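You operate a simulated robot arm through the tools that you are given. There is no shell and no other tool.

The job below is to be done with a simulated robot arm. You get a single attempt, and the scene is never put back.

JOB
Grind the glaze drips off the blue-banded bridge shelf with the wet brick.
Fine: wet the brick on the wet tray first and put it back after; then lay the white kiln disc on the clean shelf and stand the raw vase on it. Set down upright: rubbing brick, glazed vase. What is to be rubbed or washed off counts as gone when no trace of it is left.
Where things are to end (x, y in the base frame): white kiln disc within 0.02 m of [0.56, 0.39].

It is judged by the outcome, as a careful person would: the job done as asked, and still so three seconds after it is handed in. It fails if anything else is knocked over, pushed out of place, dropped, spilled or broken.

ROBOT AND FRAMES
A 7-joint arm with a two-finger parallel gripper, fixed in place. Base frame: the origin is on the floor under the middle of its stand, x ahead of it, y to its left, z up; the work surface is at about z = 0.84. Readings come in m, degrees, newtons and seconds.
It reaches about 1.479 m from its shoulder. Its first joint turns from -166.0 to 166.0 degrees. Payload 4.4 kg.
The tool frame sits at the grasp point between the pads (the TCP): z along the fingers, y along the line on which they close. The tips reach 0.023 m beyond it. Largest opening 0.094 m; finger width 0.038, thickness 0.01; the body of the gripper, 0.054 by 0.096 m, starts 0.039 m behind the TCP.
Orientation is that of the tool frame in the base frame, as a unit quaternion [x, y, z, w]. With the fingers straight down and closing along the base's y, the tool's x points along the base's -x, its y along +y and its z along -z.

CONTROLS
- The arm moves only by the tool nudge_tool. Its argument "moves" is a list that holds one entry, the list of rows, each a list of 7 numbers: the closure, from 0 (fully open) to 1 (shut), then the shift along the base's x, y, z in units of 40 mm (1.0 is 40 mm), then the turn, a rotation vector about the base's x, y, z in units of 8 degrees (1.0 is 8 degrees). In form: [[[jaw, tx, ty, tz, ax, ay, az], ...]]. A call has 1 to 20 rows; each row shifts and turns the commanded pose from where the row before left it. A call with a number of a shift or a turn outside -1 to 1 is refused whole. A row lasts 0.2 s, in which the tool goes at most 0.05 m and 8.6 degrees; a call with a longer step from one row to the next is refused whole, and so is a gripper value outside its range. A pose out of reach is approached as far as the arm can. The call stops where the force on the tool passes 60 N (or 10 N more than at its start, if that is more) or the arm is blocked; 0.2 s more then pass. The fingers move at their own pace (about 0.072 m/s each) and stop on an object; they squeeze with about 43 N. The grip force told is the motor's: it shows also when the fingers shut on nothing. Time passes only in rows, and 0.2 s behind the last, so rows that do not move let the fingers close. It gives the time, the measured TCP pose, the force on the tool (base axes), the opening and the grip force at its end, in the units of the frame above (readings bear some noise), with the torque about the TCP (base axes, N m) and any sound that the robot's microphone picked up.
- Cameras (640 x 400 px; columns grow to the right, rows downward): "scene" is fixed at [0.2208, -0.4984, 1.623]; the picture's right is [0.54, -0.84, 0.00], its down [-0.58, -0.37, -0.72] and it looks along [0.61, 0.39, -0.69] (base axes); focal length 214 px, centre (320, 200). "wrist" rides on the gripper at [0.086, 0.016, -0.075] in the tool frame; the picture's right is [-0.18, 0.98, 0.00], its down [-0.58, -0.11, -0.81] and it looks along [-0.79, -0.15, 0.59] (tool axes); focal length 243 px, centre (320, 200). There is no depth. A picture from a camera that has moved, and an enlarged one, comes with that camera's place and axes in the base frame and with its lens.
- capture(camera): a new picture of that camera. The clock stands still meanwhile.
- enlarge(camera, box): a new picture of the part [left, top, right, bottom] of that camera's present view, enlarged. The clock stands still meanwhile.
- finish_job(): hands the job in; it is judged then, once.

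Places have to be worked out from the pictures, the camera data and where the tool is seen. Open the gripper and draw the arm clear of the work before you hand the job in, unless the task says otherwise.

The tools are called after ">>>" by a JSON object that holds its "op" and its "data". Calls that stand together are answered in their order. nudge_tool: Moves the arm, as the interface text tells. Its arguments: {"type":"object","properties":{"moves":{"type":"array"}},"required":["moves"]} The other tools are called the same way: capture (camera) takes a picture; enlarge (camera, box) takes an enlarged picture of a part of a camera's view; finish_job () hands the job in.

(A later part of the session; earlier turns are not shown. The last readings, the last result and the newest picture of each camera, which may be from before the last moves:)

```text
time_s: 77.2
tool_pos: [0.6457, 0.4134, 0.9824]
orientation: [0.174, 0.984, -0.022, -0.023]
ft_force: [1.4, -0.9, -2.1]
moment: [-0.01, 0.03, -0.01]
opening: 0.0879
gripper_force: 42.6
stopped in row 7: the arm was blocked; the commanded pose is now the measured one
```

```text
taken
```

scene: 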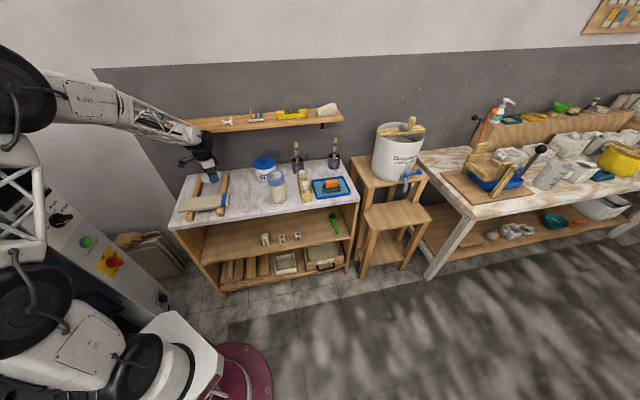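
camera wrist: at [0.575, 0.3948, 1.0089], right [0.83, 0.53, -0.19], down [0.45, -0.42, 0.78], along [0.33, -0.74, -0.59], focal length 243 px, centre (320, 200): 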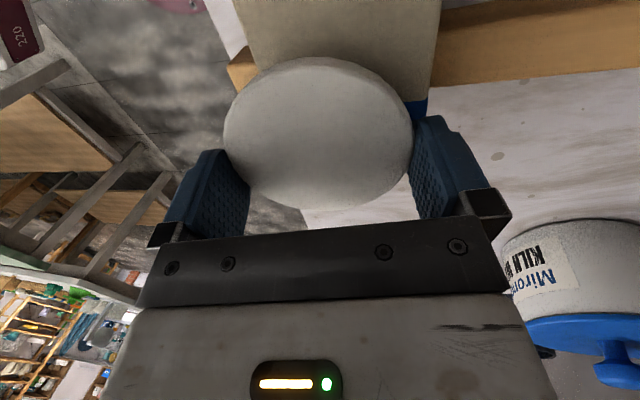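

The restriction is worse at this azimuth. I zoom on the upper arm and the kiln cabinet behind it to see whether they touch.

>>> {"op": "enlarge", "data": {"camera": "scene", "box": [0, 130, 160, 230]}}

>>> {"op": "enlarge", "data": {"camera": "scene", "box": [0, 220, 160, 320]}}

>>> {"op": "enlarge", "data": {"camera": "scene", "box": [0, 40, 160, 140]}}

>>> {"op": "capture", "data": {"camera": "wrist"}}

```text
4.00 times, centred on (80, 180) of scene
camera zoom: at [0.2208, -0.4984, 1.623], right [0.54, -0.84, 0.0], down [-0.58, -0.37, -0.72], along [0.61, 0.39, -0.69], focal length 858 px, centre (1280, 280)
```

zoom: 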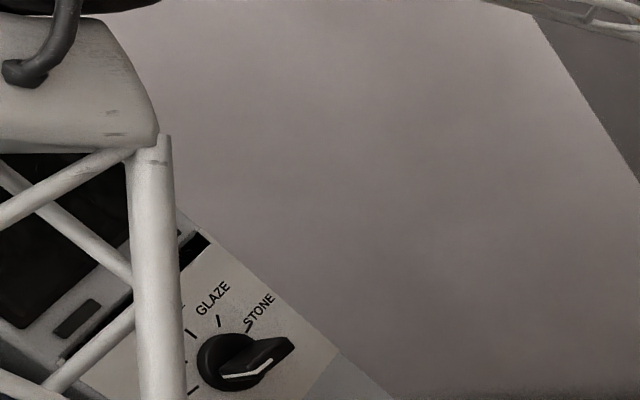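

```text
4.00 times, centred on (80, 270) of scene
camera zoom: at [0.2208, -0.4984, 1.623], right [0.54, -0.84, 0.0], down [-0.58, -0.37, -0.72], along [0.61, 0.39, -0.69], focal length 858 px, centre (1280, -80)
```

zoom: 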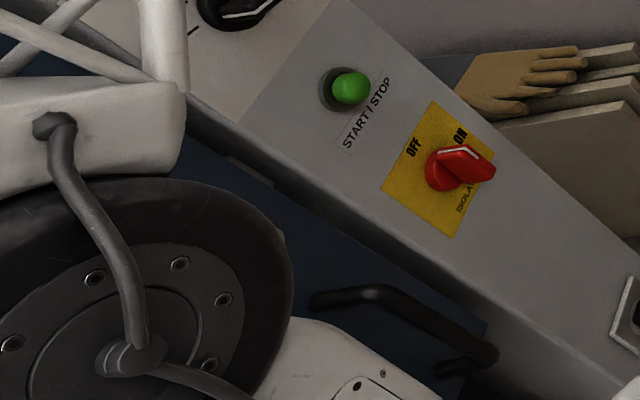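

```text
4.00 times, centred on (80, 90) of scene
camera zoom: at [0.2208, -0.4984, 1.623], right [0.54, -0.84, 0.0], down [-0.58, -0.37, -0.72], along [0.61, 0.39, -0.69], focal length 858 px, centre (1280, 640)
```

zoom: 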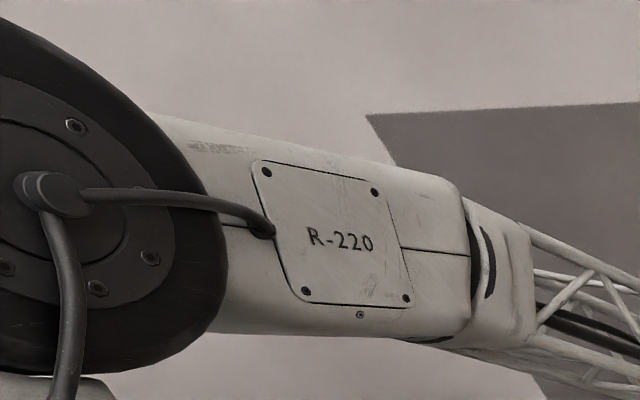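

```text
taken
camera wrist: at [0.5753, 0.4601, 1.0587], right [0.51, 0.86, -0.06], down [0.55, -0.27, 0.79], along [0.66, -0.43, -0.61], focal length 243 px, centre (320, 200)
```

wrist: 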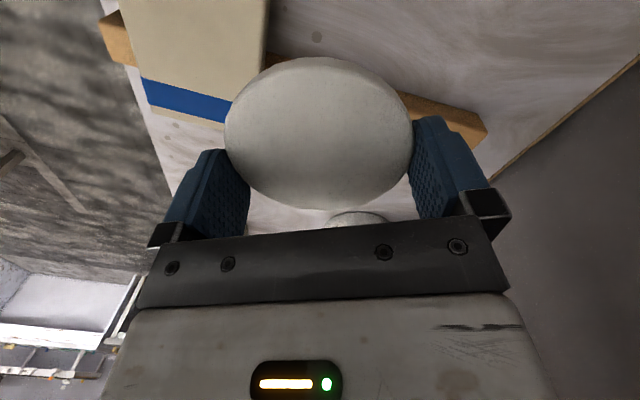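

From the pictures the arm has several in-plane pitch joints, so its redundant posture has likely drifted against a limit. Stretching the arm out toward the tray and coming back in high, as worked before, should reset it; I carry the disc outward now.

>>> {"op": "nudge_tool", "data": {"moves": [[[1, 0.5, -0.85, 0.25, 0.036, -0.054, 0], [1, 0.52, -0.9, 0.3, 0.036, -0.054, 0], [1, 0.52, -0.9, 0.3, 0.036, -0.054, 0], [1, 0.55, -0.9, 0.3, 0.036, -0.054, 0], [1, 0.58, -0.58, 0.42, 0.036, -0.054, 0], [1, 0.58, -0.58, 0.42, 0.036, -0.054, 0], [1, 0.58, -0.58, 0.42, 0.036, -0.054, 0], [1, 0, 0, 0, 0, 0, 0]]]}}

>>> {"op": "capture", "data": {"camera": "scene"}}

```text
time_s: 79.0
tool_pos: [0.7998, 0.2045, 1.0854]
orientation: [0.171, 0.985, 0.002, 0.002]
ft_force: [-0.5, 0.4, -1.8]
moment: [0.0, 0.01, -0.06]
opening: 0.0878
gripper_force: 43.1
```

```text
taken
```

scene: 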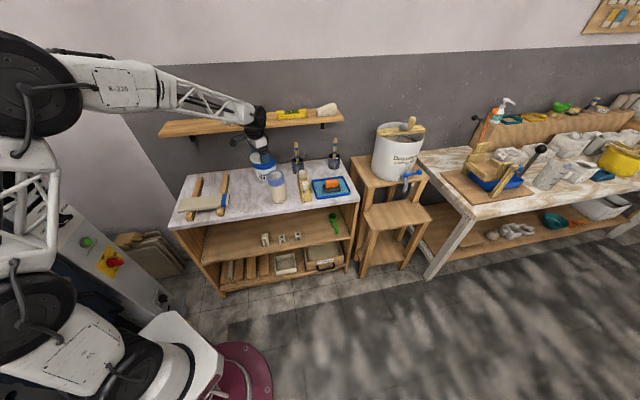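

Tracking is perfect here. I continue outward and stretch the arm to about (1.10, -0.08, 1.16).

>>> {"op": "nudge_tool", "data": {"moves": [[[1, 0.714, -0.8, 0.13, 0, 0, 0], [1, 0.714, -0.8, 0.13, 0, 0, 0], [1, 0.714, -0.8, 0.13, 0, 0, 0], [1, 0.714, -0.8, 0.13, 0, 0, 0], [1, 0.714, -0.8, 0.13, 0, 0, 0], [1, 0.714, -0.8, 0.13, 0, 0, 0], [1, 0.714, -0.8, 0.13, 0, 0, 0], [1, 0.83, -0.5, 0.33, 0, 0, 0], [1, 0.83, -0.5, 0.33, 0, 0, 0], [1, 0.83, -0.5, 0.33, 0, 0, 0], [1, 0, 0, 0, 0, 0, 0]]]}}

>>> {"op": "capture", "data": {"camera": "scene"}}

```text
time_s: 81.4
tool_pos: [1.0998, -0.0808, 1.1636]
orientation: [0.171, 0.985, 0.002, 0.002]
ft_force: [-0.5, 0.2, -0.9]
moment: [0.03, 0.03, 0.02]
opening: 0.0882
gripper_force: 43.0
```

```text
taken
```

scene: 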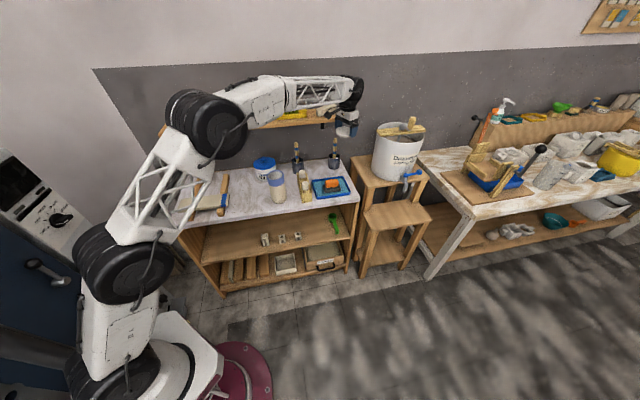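

Now the whole arm is visible and fully tracking. I bring the disc back in along the same high line that worked before (z ≈ 1.12), stopping partway to check.

>>> {"op": "nudge_tool", "data": {"moves": [[[1, -0.95, 0.25, -0.5, 0, 0, 0], [1, -0.95, 0.25, -0.5, 0, 0, 0], [1, -0.77, 0.745, 0, 0, 0, 0], [1, -0.77, 0.745, 0, 0, 0, 0], [1, -0.77, 0.745, 0, 0, 0, 0], [1, -0.77, 0.745, 0, 0, 0, 0], [1, -0.77, 0.745, 0, 0, 0, 0], [1, -0.77, 0.745, 0, 0, 0, 0], [1, -0.77, 0.745, 0, 0, 0, 0], [1, 0, 0, 0, 0, 0, 0]]]}}

>>> {"op": "capture", "data": {"camera": "scene"}}

```text
time_s: 83.6
tool_pos: [0.8106, 0.1491, 1.1227]
orientation: [0.171, 0.985, 0.002, 0.002]
ft_force: [-0.2, 0.4, -1.3]
moment: [0.0, -0.01, -0.01]
opening: 0.0882
gripper_force: 43.0
```

```text
taken
```

scene: 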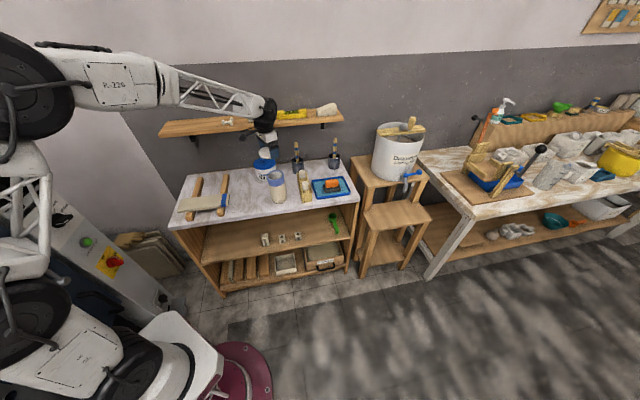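

Still tracking exactly. I continue inward a few steps at this height and check again.

>>> {"op": "nudge_tool", "data": {"moves": [[[1, -0.77, 0.745, 0, 0, 0, 0], [1, -0.77, 0.745, 0, 0, 0, 0], [1, 0, 0, 0, 0, 0, 0]]]}}

>>> {"op": "capture", "data": {"camera": "scene"}}

```text
time_s: 84.4
tool_pos: [0.7504, 0.2079, 1.1188]
orientation: [0.171, 0.985, 0.002, 0.001]
ft_force: [0.0, -0.2, -0.7]
moment: [0.02, -0.02, 0.01]
opening: 0.0878
gripper_force: 43.6
```

```text
taken
```

scene: 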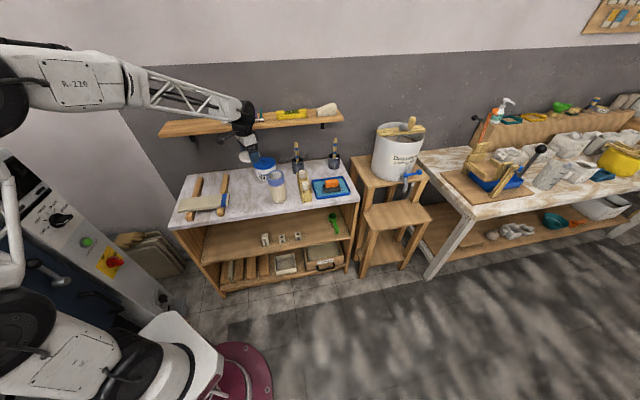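

Good, already higher than the earlier limit at this distance. I continue inward.

>>> {"op": "nudge_tool", "data": {"moves": [[[1, -0.77, 0.745, 0, 0, 0, 0], [1, -0.77, 0.745, 0, 0, 0, 0], [1, 0, 0, 0, 0, 0, 0]]]}}

>>> {"op": "capture", "data": {"camera": "scene"}}

```text
time_s: 85.2
tool_pos: [0.6872, 0.265, 1.1203]
orientation: [0.171, 0.985, 0.002, 0.002]
ft_force: [-0.4, -0.6, -1.8]
moment: [-0.02, 0.02, -0.04]
opening: 0.088
gripper_force: 42.9
```

```text
taken
```

scene: 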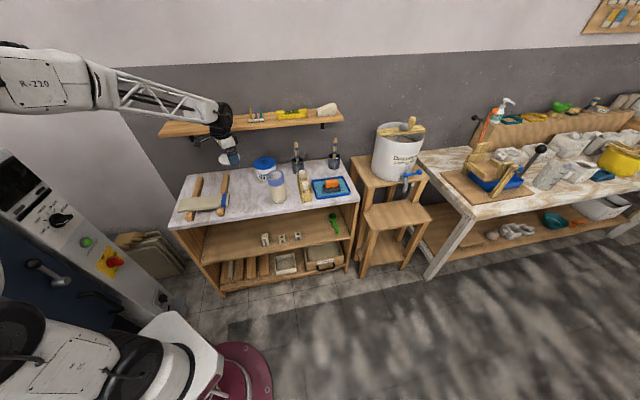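

The arm posture is reset and tracks exactly. I move the disc over its target on the shelf at this height.

>>> {"op": "nudge_tool", "data": {"moves": [[[1, -0.77, 0.745, 0, 0, 0, 0], [1, -0.77, 0.745, 0, 0, 0, 0], [1, -0.77, 0.745, 0, 0, 0, 0], [1, -0.77, 0.745, 0, 0, 0, 0], [1, -0.1, 0.08, 0, 0, 0, 0], [1, 0, 0, 0, 0, 0, 0]]]}}

>>> {"op": "capture", "data": {"camera": "wrist"}}

>>> {"op": "capture", "data": {"camera": "scene"}}

```text
time_s: 86.6
tool_pos: [0.5562, 0.3892, 1.1197]
orientation: [0.171, 0.985, 0.002, 0.002]
ft_force: [0.0, -0.5, -1.3]
moment: [0.02, -0.04, 0.02]
opening: 0.0881
gripper_force: 42.1
```

```text
taken
camera wrist: at [0.4798, 0.4343, 1.1945], right [0.51, 0.86, 0.01], down [0.51, -0.3, 0.81], along [0.7, -0.41, -0.59], focal length 243 px, centre (320, 200)
```

wrist: 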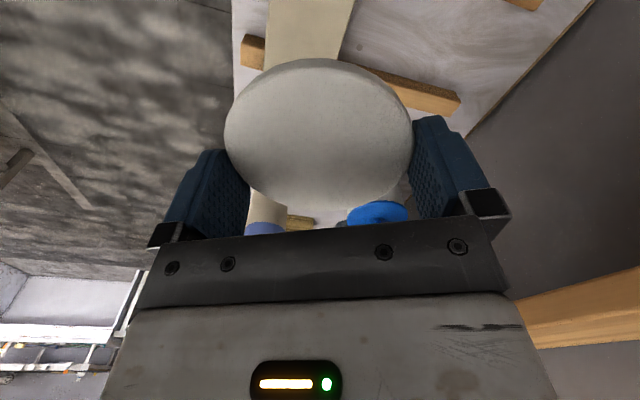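

```text
taken
```

scene: 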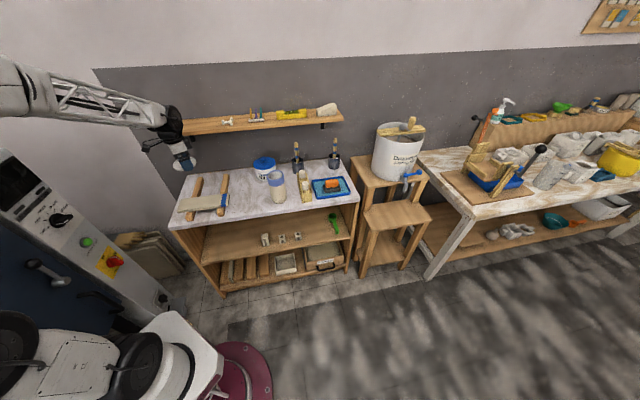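

The disc is above the shelf with good tracking. I check that the shelf wasn't shifted by the earlier press.

>>> {"op": "enlarge", "data": {"camera": "scene", "box": [175, 175, 239, 215]}}

```text
10.00 times, centred on (207, 195) of scene
camera zoom: at [0.2208, -0.4984, 1.623], right [0.54, -0.84, 0.0], down [-0.58, -0.37, -0.72], along [0.61, 0.39, -0.69], focal length 2145 px, centre (1450, 250)
```

zoom: 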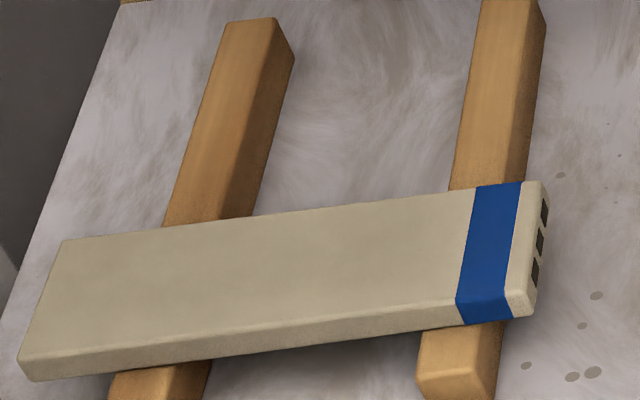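

The shelf shifted only about 7 mm along itself and still lies flat on both battens; the disc at (0.555, 0.390) will be centred on it and within tolerance of the target. I lower the disc to about 20 mm above the surface.

>>> {"op": "nudge_tool", "data": {"moves": [[[1, 0, 0, -0.8, 0, 0, 0], [1, 0, 0, -1, 0, 0, 0], [1, 0, 0, -1, 0, 0, 0], [1, 0, 0, -1, 0, 0, 0], [1, 0, 0, -0.6, 0, 0, 0], [1, 0, 0, -0.2, 0, 0, 0], [1, 0, 0, 0, 0, 0, 0]]]}}

>>> {"op": "enlarge", "data": {"camera": "scene", "box": [175, 165, 255, 215]}}

>>> {"op": "capture", "data": {"camera": "wrist"}}

```text
time_s: 88.2
tool_pos: [0.5579, 0.3895, 0.9383]
orientation: [0.171, 0.985, 0.002, 0.002]
ft_force: [-0.6, 0.2, -1.8]
moment: [-0.02, 0.02, 0.0]
opening: 0.0879
gripper_force: 42.5
```

```text
8.00 times, centred on (215, 190) of scene
camera zoom: at [0.2208, -0.4984, 1.623], right [0.54, -0.84, 0.0], down [-0.58, -0.37, -0.72], along [0.61, 0.39, -0.69], focal length 1716 px, centre (1160, 280)
```

zoom: 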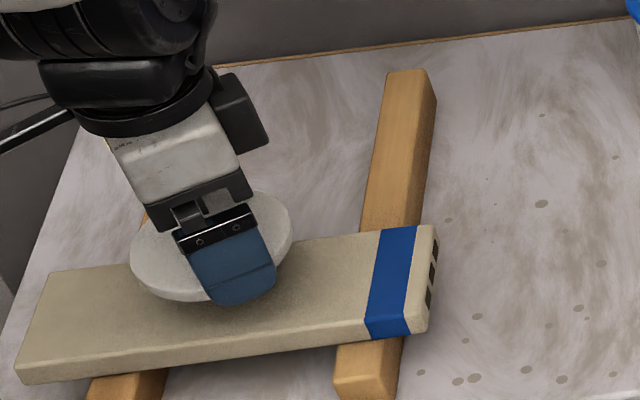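

```text
taken
camera wrist: at [0.4807, 0.4336, 1.0123], right [0.5, 0.86, 0.01], down [0.51, -0.3, 0.81], along [0.7, -0.4, -0.59], focal length 243 px, centre (320, 200)
```

wrist: 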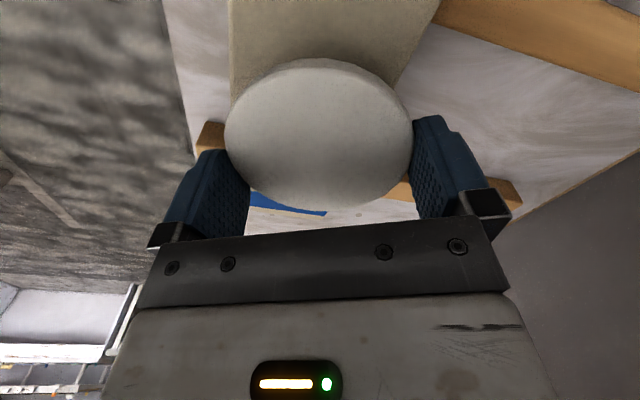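

The disc hovers over the middle of the shelf. I lower to about 12 mm above and then in small steps.

>>> {"op": "nudge_tool", "data": {"moves": [[[1, 0, 0, -0.2, 0, 0, 0], [1, 0, 0, -0.15, 0, 0, 0], [1, 0, 0, -0.1, 0, 0, 0], [1, 0, 0, 0, 0, 0, 0]]]}}

>>> {"op": "enlarge", "data": {"camera": "scene", "box": [175, 165, 255, 215]}}

```text
time_s: 89.2
tool_pos: [0.5572, 0.3885, 0.9211]
orientation: [0.171, 0.985, 0.002, 0.002]
ft_force: [0.2, 0.4, -1.5]
moment: [-0.02, -0.03, 0.01]
opening: 0.0878
gripper_force: 43.3
```

```text
8.00 times, centred on (215, 190) of scene
camera zoom: at [0.2208, -0.4984, 1.623], right [0.54, -0.84, 0.0], down [-0.58, -0.37, -0.72], along [0.61, 0.39, -0.69], focal length 1716 px, centre (1160, 280)
```

zoom: 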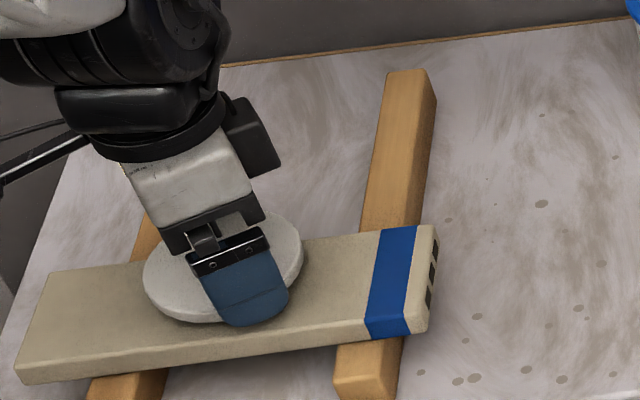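

Still about 8 mm up. I continue with 4 mm then 2 mm steps, watching force.

>>> {"op": "nudge_tool", "data": {"moves": [[[1, 0, 0, -0.1, 0, 0, 0], [1, 0, 0, -0.05, 0, 0, 0], [1, 0, 0, 0, 0, 0, 0]]]}}

```text
time_s: 90.0
tool_pos: [0.5573, 0.3901, 0.9137]
orientation: [0.171, 0.985, 0.003, 0.003]
ft_force: [4.1, 3.7, 18.1]
moment: [-0.44, 0.28, 0.03]
opening: 0.0883
gripper_force: 43.1
```

The disc touches the shelf (about 20 N). I ease off half a millimetre and open the fingers.

>>> {"op": "nudge_tool", "data": {"moves": [[[1, 0, 0, 0.012, 0, 0, 0], [1, 0, 0, 0, 0, 0, 0], [0, 0, 0, 0, 0, 0, 0], [0, 0, 0, 0, 0, 0, 0], [0, 0, 0, 0, 0, 0, 0]]]}}

>>> {"op": "capture", "data": {"camera": "wrist"}}

>>> {"op": "enlarge", "data": {"camera": "scene", "box": [175, 165, 255, 215]}}

```text
time_s: 91.2
tool_pos: [0.5583, 0.3906, 0.9135]
orientation: [0.171, 0.985, 0.003, 0.003]
ft_force: [-0.7, 6.5, 13.1]
moment: [-0.37, 0.46, -0.25]
opening: 0.0915
gripper_force: 0.0
```

```text
taken
camera wrist: at [0.4805, 0.4349, 0.9871], right [0.51, 0.86, 0.01], down [0.51, -0.3, 0.81], along [0.7, -0.41, -0.59], focal length 243 px, centre (320, 200)
```

wrist: 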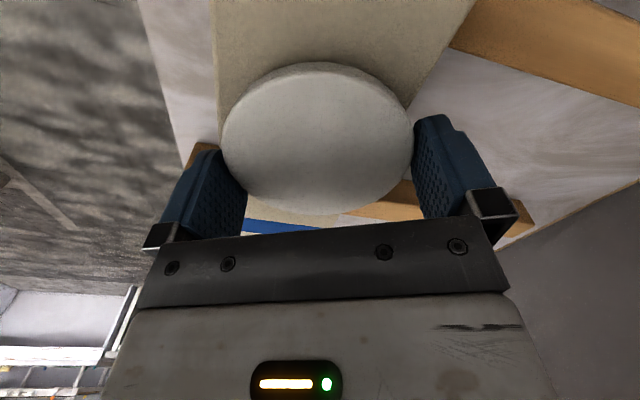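

```text
8.00 times, centred on (215, 190) of scene
camera zoom: at [0.2208, -0.4984, 1.623], right [0.54, -0.84, 0.0], down [-0.58, -0.37, -0.72], along [0.61, 0.39, -0.69], focal length 1716 px, centre (1160, 280)
```

zoom: 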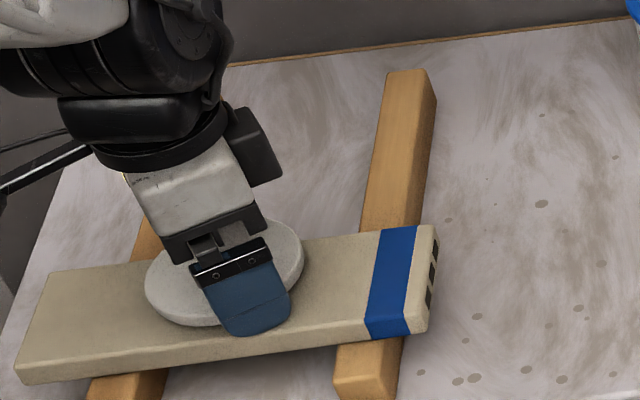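

The fingertips seem to be touching the shelf too, holding the opening at 0.0915. I raise slightly so they come free and open fully.

>>> {"op": "nudge_tool", "data": {"moves": [[[0, 0, 0, 0.03, 0, 0, 0], [0, 0, 0, 0.03, 0, 0, 0], [0, 0, 0, 0, 0, 0, 0], [0, 0, 0, 0, 0, 0, 0]]]}}

>>> {"op": "enlarge", "data": {"camera": "wrist", "box": [200, 60, 440, 210]}}

```text
time_s: 92.2
tool_pos: [0.5568, 0.3895, 0.9153]
orientation: [0.171, 0.985, 0.002, 0.002]
ft_force: [0.4, -0.2, 0.0]
moment: [-0.01, -0.02, 0.02]
opening: 0.0943
gripper_force: 0.1
```

```text
2.67 times, centred on (320, 135) of wrist
camera zoom: at [0.4805, 0.434, 0.9893], right [0.51, 0.86, 0.01], down [0.51, -0.3, 0.81], along [0.7, -0.41, -0.59], focal length 647 px, centre (320, 373)
```

zoom: 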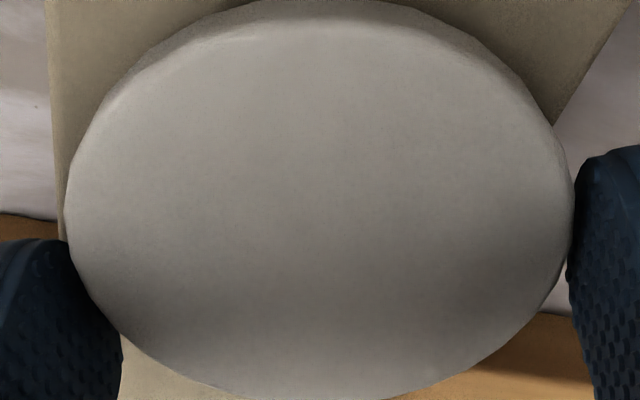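

The fingers are free (opening 0.094, no force), with the disc centred between them. I rise slowly and verify the disc stays on the shelf.

>>> {"op": "nudge_tool", "data": {"moves": [[[0, 0, 0, 0.1, 0, 0, 0], [0, 0, 0, 0.15, 0, 0, 0], [0, 0, 0, 0.3, 0, 0, 0], [0, 0, 0, 0.5, 0, 0, 0], [0, 0, 0, 0, 0, 0, 0]]]}}

>>> {"op": "enlarge", "data": {"camera": "scene", "box": [175, 165, 255, 215]}}

>>> {"op": "capture", "data": {"camera": "wrist"}}

```text
time_s: 93.4
tool_pos: [0.5583, 0.39, 0.956]
orientation: [0.172, 0.985, 0.002, 0.002]
ft_force: [0.3, 0.1, -0.6]
moment: [-0.02, -0.01, -0.01]
opening: 0.0939
gripper_force: 0.0
```

```text
8.00 times, centred on (215, 190) of scene
camera zoom: at [0.2208, -0.4984, 1.623], right [0.54, -0.84, 0.0], down [-0.58, -0.37, -0.72], along [0.61, 0.39, -0.69], focal length 1716 px, centre (1160, 280)
```

zoom: 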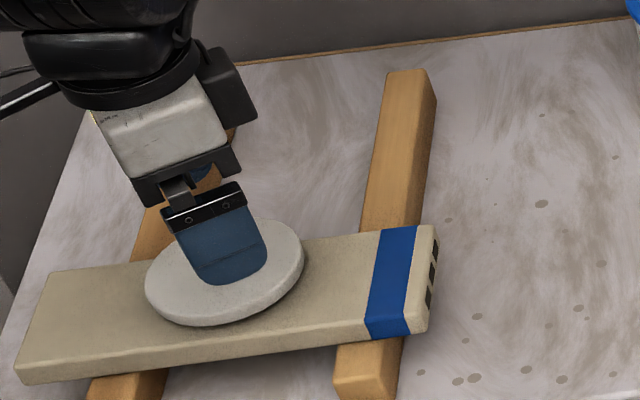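

```text
taken
camera wrist: at [0.4809, 0.4339, 1.0305], right [0.5, 0.86, 0.01], down [0.51, -0.3, 0.81], along [0.7, -0.4, -0.59], focal length 243 px, centre (320, 200)
```

wrist: 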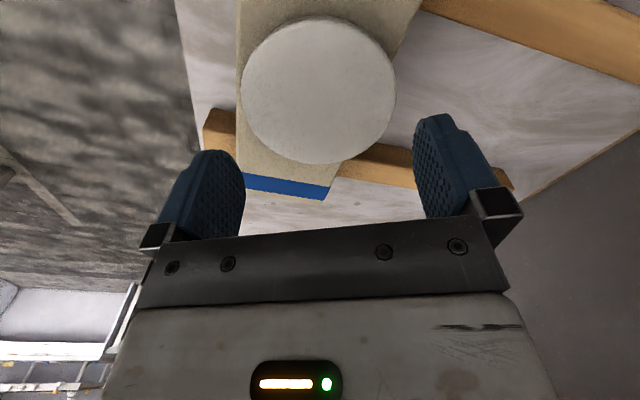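

The disc lies flat on the clean shelf at about (0.557, 0.390). Now I rise to z ≈ 1.12 and go back out along the same line toward the vase, whose base I estimate at (0.80, 0.13), height about 0.16.

>>> {"op": "nudge_tool", "data": {"moves": [[[0, 0, 0, 0.8, 0, 0, 0], [0, 0, 0, 1, 0, 0, 0], [0, 0, 0, 1, 0, 0, 0], [0, 0, 0, 1, 0, 0, 0], [0, 0, 0, 0.4, 0, 0, 0], [0, 0, 0, 0, 0, 0, 0]]]}}

>>> {"op": "enlarge", "data": {"camera": "scene", "box": [175, 165, 255, 215]}}

>>> {"op": "capture", "data": {"camera": "wrist"}}

```text
time_s: 94.8
tool_pos: [0.5589, 0.3915, 1.1255]
orientation: [0.171, 0.985, 0.002, 0.002]
ft_force: [0.4, -0.3, -0.5]
moment: [0.03, -0.02, 0.0]
opening: 0.0943
gripper_force: 0.0
```

```text
8.00 times, centred on (215, 190) of scene
camera zoom: at [0.2208, -0.4984, 1.623], right [0.54, -0.84, 0.0], down [-0.58, -0.37, -0.72], along [0.61, 0.39, -0.69], focal length 1716 px, centre (1160, 280)
```

zoom: 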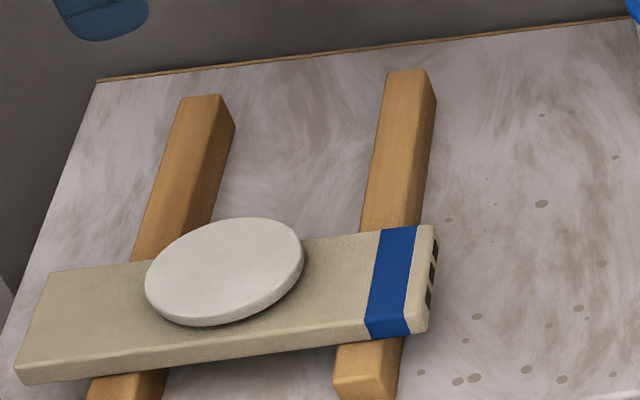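

```text
taken
camera wrist: at [0.4823, 0.4351, 1.2002], right [0.5, 0.86, 0.01], down [0.51, -0.3, 0.81], along [0.7, -0.4, -0.59], focal length 243 px, centre (320, 200)
```

wrist: 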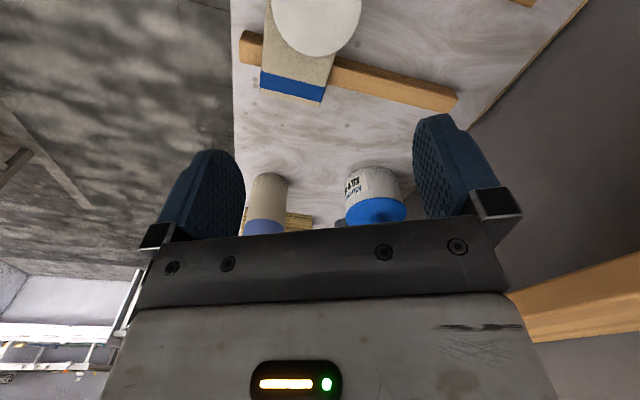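

The disc is in place, centred about (0.555, 0.390). I now go above the vase at about (0.80, 0.13), staying at z ≈ 1.125.

>>> {"op": "nudge_tool", "data": {"moves": [[[0, 0.753, -0.817, 0, 0, 0, 0], [0, 0.753, -0.817, 0, 0, 0, 0], [0, 0.753, -0.817, 0, 0, 0, 0], [0, 0.753, -0.817, 0, 0, 0, 0], [0, 0.753, -0.817, 0, 0, 0, 0], [0, 0.753, -0.817, 0, 0, 0, 0], [0, 0.753, -0.817, 0, 0, 0, 0], [0, 0.753, -0.817, 0, 0, 0, 0], [0, 0, 0, 0, 0, 0, 0], [0, 0, 0, 0, 0, 0, 0]]]}}

>>> {"op": "capture", "data": {"camera": "wrist"}}

>>> {"op": "enlarge", "data": {"camera": "wrist", "box": [240, 0, 400, 100]}}

>>> {"op": "enlarge", "data": {"camera": "scene", "box": [220, 130, 316, 210]}}

```text
time_s: 97.0
tool_pos: [0.7983, 0.131, 1.1293]
orientation: [0.171, 0.985, 0.003, 0.002]
ft_force: [0.3, 0.0, -0.3]
moment: [-0.01, -0.01, -0.03]
opening: 0.0938
gripper_force: 0.0
```

```text
taken
camera wrist: at [0.7212, 0.174, 1.2033], right [0.5, 0.86, 0.01], down [0.51, -0.3, 0.81], along [0.7, -0.4, -0.59], focal length 243 px, centre (320, 200)
```

wrist: 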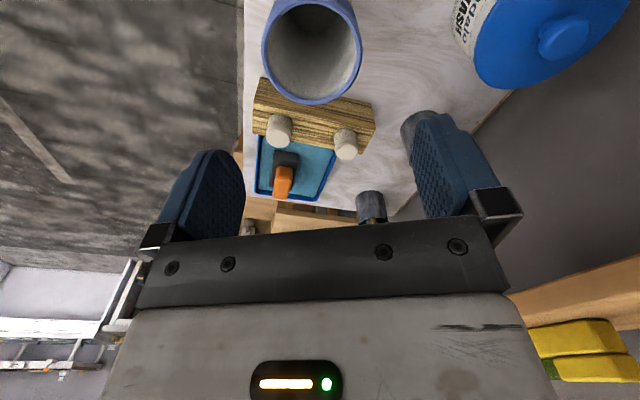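

```text
4.00 times, centred on (320, 50) of wrist
camera zoom: at [0.7212, 0.174, 1.2033], right [0.5, 0.86, 0.01], down [0.51, -0.3, 0.81], along [0.7, -0.4, -0.59], focal length 970 px, centre (320, 800)
```

zoom: 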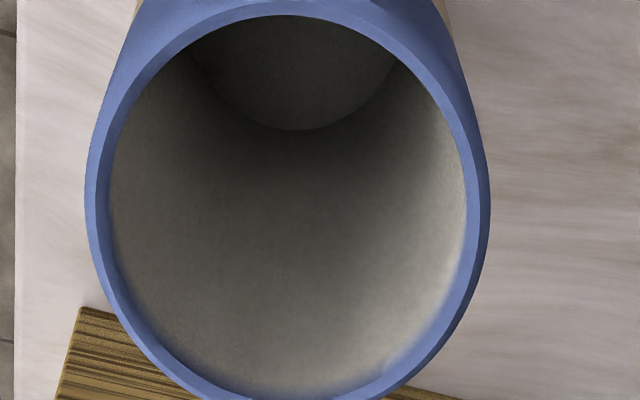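

```text
5.00 times, centred on (268, 170) of scene
camera zoom: at [0.2208, -0.4984, 1.623], right [0.54, -0.84, 0.0], down [-0.58, -0.37, -0.72], along [0.61, 0.39, -0.69], focal length 1072 px, centre (580, 350)
```

zoom: 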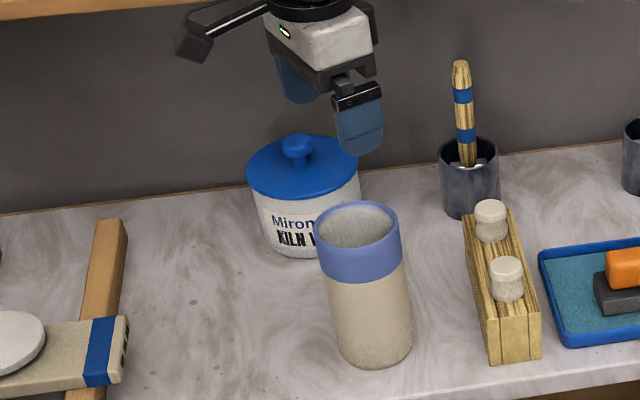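

The vase mouth is about 0.079 m wide and its centre sits about 7 mm off the tool along the closing line. I shift there and lower to z ≈ 1.055 to re-check.

>>> {"op": "nudge_tool", "data": {"moves": [[[0, -0.07, -0.153, -0.8, 0, 0, 0], [0, 0, 0, -0.7, 0, 0, 0], [0, 0, 0, -0.3, 0, 0, 0], [0, 0, 0, 0, 0, 0, 0], [0, 0, 0, 0, 0, 0, 0]]]}}

>>> {"op": "capture", "data": {"camera": "wrist"}}

>>> {"op": "enlarge", "data": {"camera": "wrist", "box": [200, 0, 440, 150]}}

```text
time_s: 98.2
tool_pos: [0.794, 0.1235, 1.0539]
orientation: [0.171, 0.985, 0.002, 0.003]
ft_force: [0.3, -0.1, 0.7]
moment: [0.0, 0.02, 0.02]
opening: 0.094
gripper_force: 0.1
```

```text
taken
camera wrist: at [0.7168, 0.1665, 1.1291], right [0.5, 0.86, 0.01], down [0.51, -0.3, 0.81], along [0.7, -0.4, -0.59], focal length 243 px, centre (320, 200)
```

wrist: 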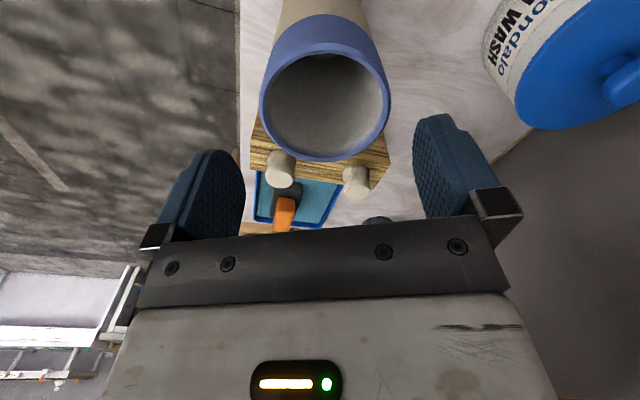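

```text
2.67 times, centred on (320, 75) of wrist
camera zoom: at [0.7168, 0.1665, 1.1291], right [0.5, 0.86, 0.01], down [0.51, -0.3, 0.81], along [0.7, -0.4, -0.59], focal length 647 px, centre (320, 533)
```

zoom: 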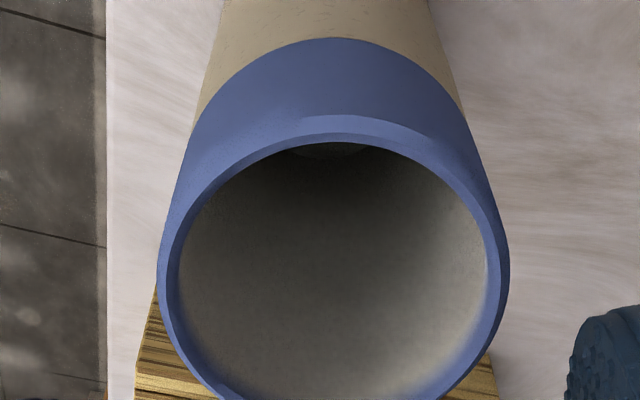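

The vase centre is about (0.799, 0.124), rim at z ≈ 0.994, width ≈ 0.082. I shift to it and lower until the tips are just at rim level, then check alignment.

>>> {"op": "nudge_tool", "data": {"moves": [[[0, 0.13, 0.012, -0.3, 0, 0, 0], [0, 0, 0, -0.35, 0, 0, 0], [0, 0, 0, -0.2, 0, 0, 0], [0, 0, 0, 0, 0, 0, 0], [0, 0, 0, 0, 0, 0, 0]]]}}

>>> {"op": "capture", "data": {"camera": "wrist"}}

>>> {"op": "enlarge", "data": {"camera": "wrist", "box": [200, 60, 440, 210]}}

>>> {"op": "enlarge", "data": {"camera": "scene", "box": [240, 140, 320, 210]}}

```text
time_s: 99.4
tool_pos: [0.8005, 0.1221, 1.0207]
orientation: [0.171, 0.985, 0.002, 0.002]
ft_force: [0.3, 0.9, 0.8]
moment: [-0.02, -0.01, 0.0]
opening: 0.0939
gripper_force: 0.1
```

```text
taken
camera wrist: at [0.7238, 0.1666, 1.0948], right [0.5, 0.86, 0.01], down [0.51, -0.3, 0.81], along [0.7, -0.4, -0.59], focal length 243 px, centre (320, 200)
```

wrist: 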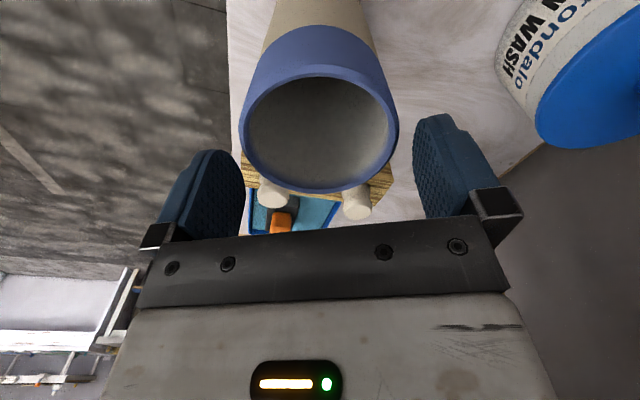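

```text
2.67 times, centred on (320, 135) of wrist
camera zoom: at [0.7238, 0.1666, 1.0948], right [0.5, 0.86, 0.01], down [0.51, -0.3, 0.81], along [0.7, -0.4, -0.59], focal length 647 px, centre (320, 373)
```

zoom: 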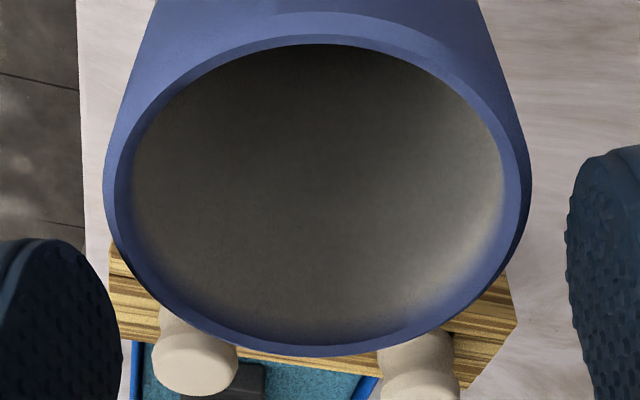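

```text
5.71 times, centred on (280, 175) of scene
camera zoom: at [0.2208, -0.4984, 1.623], right [0.54, -0.84, 0.0], down [-0.58, -0.37, -0.72], along [0.61, 0.39, -0.69], focal length 1226 px, centre (549, 343)
```

zoom: 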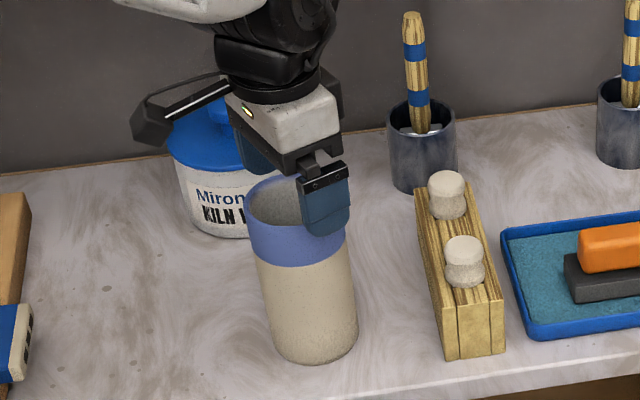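

The rim is centred between the fingers with about 6 mm clearance on each side. I lower to TCP z ≈ 0.967, leaving about 10 mm between palm and rim.

>>> {"op": "nudge_tool", "data": {"moves": [[[0, 0, 0, -0.3, 0, 0, 0], [0, 0, 0, -0.35, 0, 0, 0], [0, 0, 0, -0.35, 0, 0, 0], [0, 0, 0, -0.33, 0, 0, 0], [0, 0, 0, 0, 0, 0, 0]]]}}

>>> {"op": "enlarge", "data": {"camera": "wrist", "box": [180, 60, 460, 235]}}

>>> {"op": "enlarge", "data": {"camera": "scene", "box": [250, 150, 310, 205]}}

```text
time_s: 100.6
tool_pos: [0.8015, 0.1212, 0.9667]
orientation: [0.171, 0.985, 0.002, 0.003]
ft_force: [-0.3, -0.3, -0.8]
moment: [0.02, -0.04, -0.02]
opening: 0.0943
gripper_force: 0.0
```

```text
2.29 times, centred on (320, 148) of wrist
camera zoom: at [0.7236, 0.1658, 1.0399], right [0.5, 0.86, 0.01], down [0.51, -0.3, 0.81], along [0.7, -0.4, -0.59], focal length 555 px, centre (320, 320)
```

zoom: 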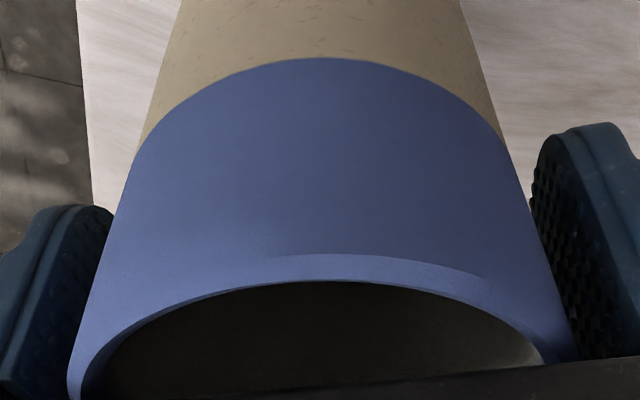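

```text
7.27 times, centred on (280, 178) of scene
camera zoom: at [0.2208, -0.4984, 1.623], right [0.54, -0.84, 0.0], down [-0.58, -0.37, -0.72], along [0.61, 0.39, -0.69], focal length 1560 px, centre (611, 364)
```

zoom: 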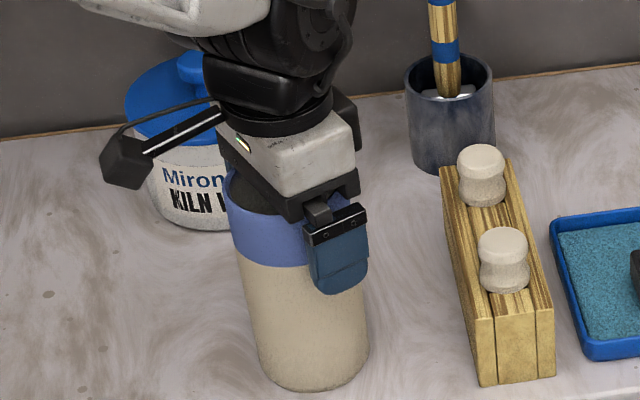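

The vase stands between the fingers with no contact. I close the gripper on it.

>>> {"op": "nudge_tool", "data": {"moves": [[[0.15, 0, 0, 0, 0, 0, 0], [0.5, 0, 0, 0, 0, 0, 0], [1, 0, 0, 0, 0, 0, 0], [1, 0, 0, 0, 0, 0, 0]]]}}

>>> {"op": "enlarge", "data": {"camera": "scene", "box": [250, 150, 310, 205]}}

>>> {"op": "capture", "data": {"camera": "wrist"}}

```text
time_s: 101.6
tool_pos: [0.7999, 0.1221, 0.9658]
orientation: [0.171, 0.985, 0.002, 0.002]
ft_force: [1.8, 3.1, 1.9]
moment: [0.11, -0.08, -0.03]
opening: 0.0787
gripper_force: 43.0
```

```text
7.27 times, centred on (280, 178) of scene
camera zoom: at [0.2208, -0.4984, 1.623], right [0.54, -0.84, 0.0], down [-0.58, -0.37, -0.72], along [0.61, 0.39, -0.69], focal length 1560 px, centre (611, 364)
```

zoom: 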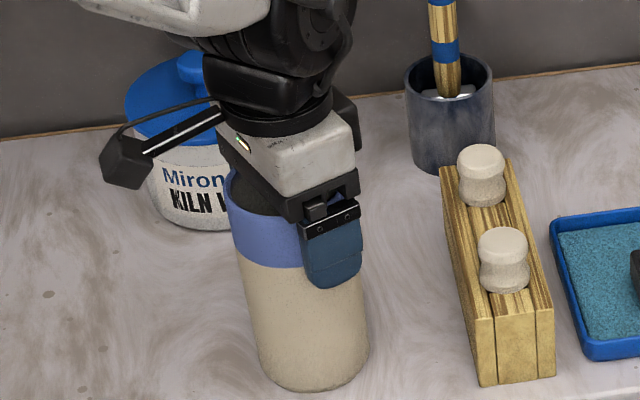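

```text
taken
camera wrist: at [0.7236, 0.1658, 1.04], right [0.5, 0.86, 0.01], down [0.51, -0.3, 0.81], along [0.7, -0.4, -0.59], focal length 243 px, centre (320, 200)
```

wrist: 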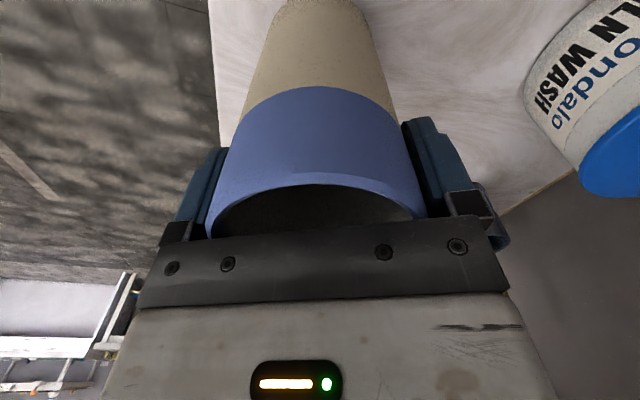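

The vase is held (opening 0.079). I lift it straight up and check that it's vertical and the arm tracks.

>>> {"op": "nudge_tool", "data": {"moves": [[[1, 0, 0, 0.1, 0, 0, 0], [1, 0, 0, 0.4, 0, 0, 0], [1, 0, 0, 0.8, 0, 0, 0], [1, 0, 0, 0.9, 0, 0, 0], [1, 0, 0, 0.9, 0, 0, 0], [1, 0, 0, 0.8, 0, 0, 0], [1, 0, 0, 0.1, 0, 0, 0], [1, 0, 0, 0, 0, 0, 0]]]}}

>>> {"op": "capture", "data": {"camera": "scene"}}

>>> {"op": "enlarge", "data": {"camera": "scene", "box": [230, 110, 326, 190]}}

```text
time_s: 103.4
tool_pos: [0.8007, 0.1219, 1.1256]
orientation: [0.171, 0.985, 0.002, 0.003]
ft_force: [0.4, 0.1, -3.7]
moment: [-0.05, -0.03, -0.02]
opening: 0.0792
gripper_force: 42.6
```

```text
taken
```

scene: 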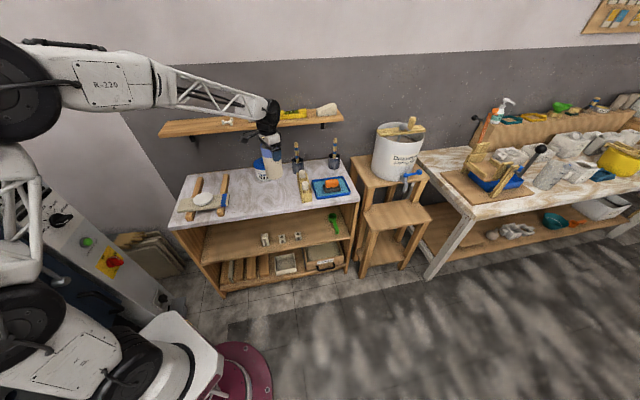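

```text
5.00 times, centred on (278, 150) of scene
camera zoom: at [0.2208, -0.4984, 1.623], right [0.54, -0.84, 0.0], down [-0.58, -0.37, -0.72], along [0.61, 0.39, -0.69], focal length 1072 px, centre (530, 450)
```

zoom: 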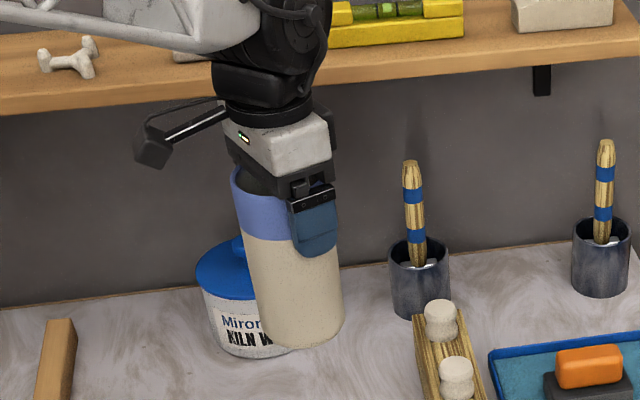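

The vase is up, vertical, and the arm tracks exactly. I carry it toward the shelf along the same high line, stopping midway to check.

>>> {"op": "nudge_tool", "data": {"moves": [[[1, -0.4, 0.43, 0, 0, 0, 0], [1, -0.683, 0.744, 0, 0, 0, 0], [1, -0.683, 0.744, 0, 0, 0, 0], [1, -0.683, 0.744, 0, 0, 0, 0], [1, -0.683, 0.744, 0, 0, 0, 0], [1, -0.4, 0.44, 0, 0, 0, 0], [1, 0, 0, 0, 0, 0, 0]]]}}

```text
time_s: 105.0
tool_pos: [0.6588, 0.2776, 1.1286]
orientation: [0.172, 0.985, 0.002, 0.002]
ft_force: [-0.1, -0.9, -4.5]
moment: [-0.03, 0.02, 0.01]
opening: 0.0789
gripper_force: 43.0
```

Tracking is exact. I continue to above the disc.

>>> {"op": "nudge_tool", "data": {"moves": [[[1, -0.5, 0.55, 0, 0, 0, 0], [1, -0.75, 0.8, 0, 0, 0, 0], [1, -0.75, 0.8, 0, 0, 0, 0], [1, -0.42, 0.45, 0, 0, 0, 0], [1, -0.2, 0.21, 0, 0, 0, 0], [1, 0, 0, 0, 0, 0, 0], [1, 0, 0, 0, 0, 0, 0]]]}}

>>> {"op": "enlarge", "data": {"camera": "scene", "box": [165, 130, 261, 210]}}

>>> {"op": "capture", "data": {"camera": "wrist"}}

```text
time_s: 106.6
tool_pos: [0.5558, 0.3877, 1.1274]
orientation: [0.171, 0.985, 0.002, 0.002]
ft_force: [0.7, 0.3, -4.1]
moment: [0.01, -0.02, -0.01]
opening: 0.0789
gripper_force: 43.1
```

```text
5.00 times, centred on (213, 170) of scene
camera zoom: at [0.2208, -0.4984, 1.623], right [0.54, -0.84, 0.0], down [-0.58, -0.37, -0.72], along [0.61, 0.39, -0.69], focal length 1072 px, centre (855, 350)
```

zoom: 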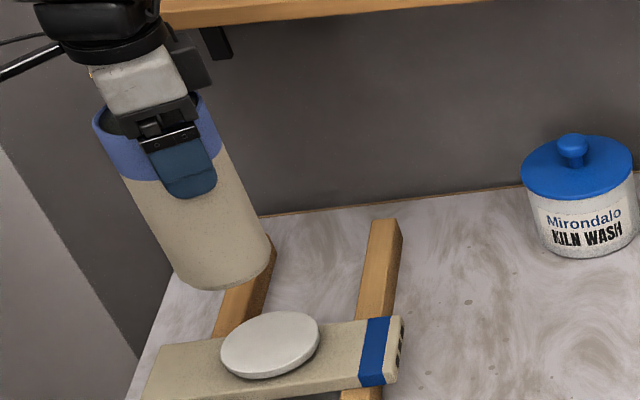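

```text
taken
camera wrist: at [0.4781, 0.4322, 1.2018], right [0.51, 0.86, 0.01], down [0.51, -0.3, 0.81], along [0.7, -0.41, -0.59], focal length 243 px, centre (320, 200)
```

wrist: 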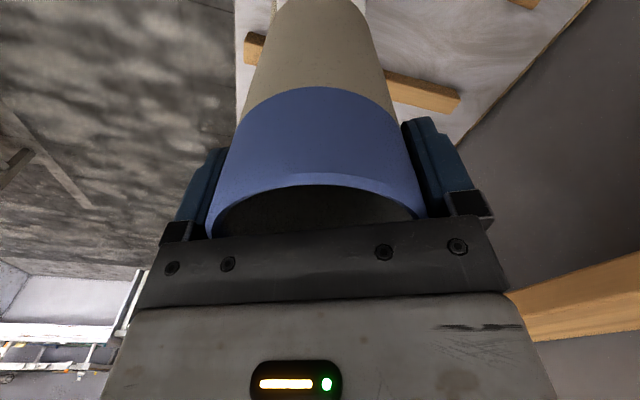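

The vase is above the disc, within about 4 mm. I trim by (-3, +2.4) mm and lower to about 17 mm above the disc.

>>> {"op": "nudge_tool", "data": {"moves": [[[1, -0.075, 0.06, -0.4, 0, 0, 0], [1, 0, 0, -0.7, 0, 0, 0], [1, 0, 0, -0.6, 0, 0, 0], [1, 0, 0, -0.3, 0, 0, 0], [1, 0, 0, 0, 0, 0, 0], [1, 0, 0, 0, 0, 0, 0]]]}}

>>> {"op": "enlarge", "data": {"camera": "scene", "box": [165, 140, 261, 220]}}

>>> {"op": "enlarge", "data": {"camera": "wrist", "box": [200, 0, 440, 150]}}

```text
time_s: 108.0
tool_pos: [0.5501, 0.3912, 1.0503]
orientation: [0.171, 0.985, 0.003, 0.002]
ft_force: [0.4, 0.0, -5.7]
moment: [-0.01, -0.02, 0.0]
opening: 0.0787
gripper_force: 42.9
```

```text
5.00 times, centred on (213, 180) of scene
camera zoom: at [0.2208, -0.4984, 1.623], right [0.54, -0.84, 0.0], down [-0.58, -0.37, -0.72], along [0.61, 0.39, -0.69], focal length 1072 px, centre (855, 300)
```

zoom: 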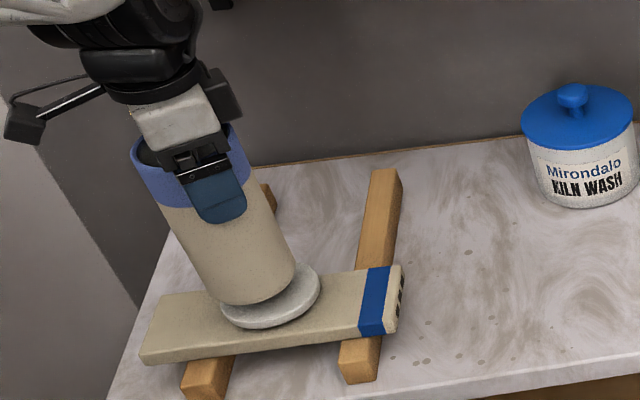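

```text
2.67 times, centred on (320, 75) of wrist
camera zoom: at [0.4738, 0.4355, 1.1242], right [0.5, 0.86, 0.01], down [0.51, -0.3, 0.81], along [0.7, -0.4, -0.59], focal length 647 px, centre (320, 533)
```

zoom: 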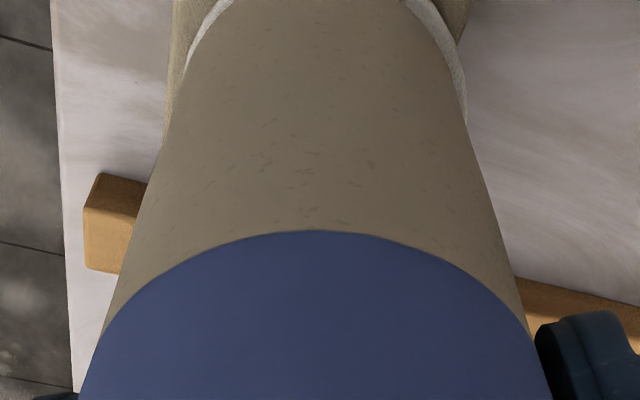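

I enlarge the vase's foot against the disc to check alignment before setting down.

>>> {"op": "enlarge", "data": {"camera": "scene", "box": [185, 175, 241, 210]}}

>>> {"op": "enlarge", "data": {"camera": "scene", "box": [180, 155, 244, 195]}}

>>> {"op": "enlarge", "data": {"camera": "wrist", "box": [250, 0, 410, 100]}}

```text
11.43 times, centred on (213, 192) of scene
camera zoom: at [0.2208, -0.4984, 1.623], right [0.54, -0.84, 0.0], down [-0.58, -0.37, -0.72], along [0.61, 0.39, -0.69], focal length 2451 px, centre (1543, 286)
```

zoom: 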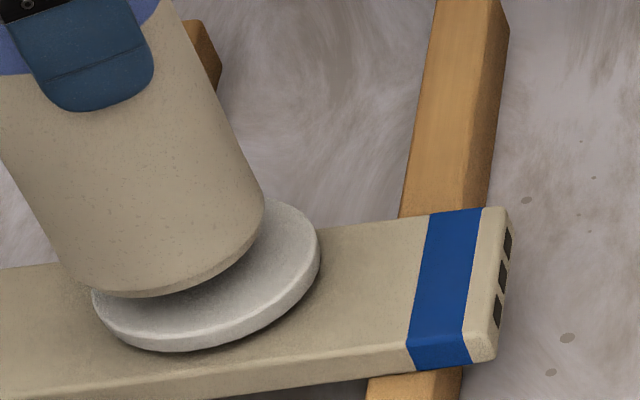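

```text
10.00 times, centred on (212, 175) of scene
camera zoom: at [0.2208, -0.4984, 1.623], right [0.54, -0.84, 0.0], down [-0.58, -0.37, -0.72], along [0.61, 0.39, -0.69], focal length 2145 px, centre (1400, 450)
```

zoom: 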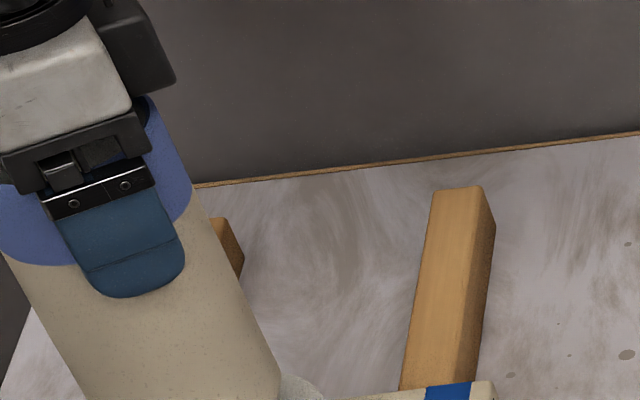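

```text
4.00 times, centred on (330, 50) of wrist
camera zoom: at [0.4738, 0.4355, 1.1242], right [0.5, 0.86, 0.01], down [0.51, -0.3, 0.81], along [0.7, -0.4, -0.59], focal length 970 px, centre (280, 800)
```

zoom: 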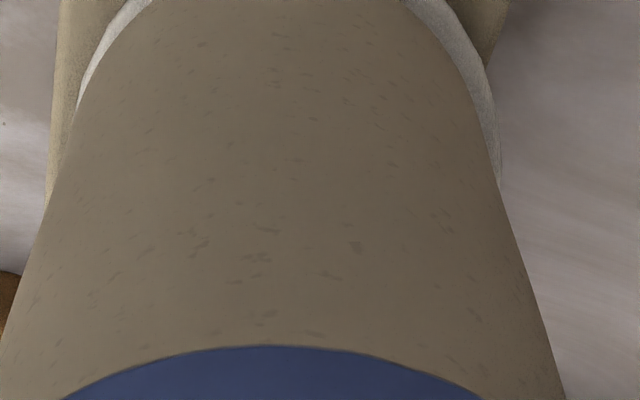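

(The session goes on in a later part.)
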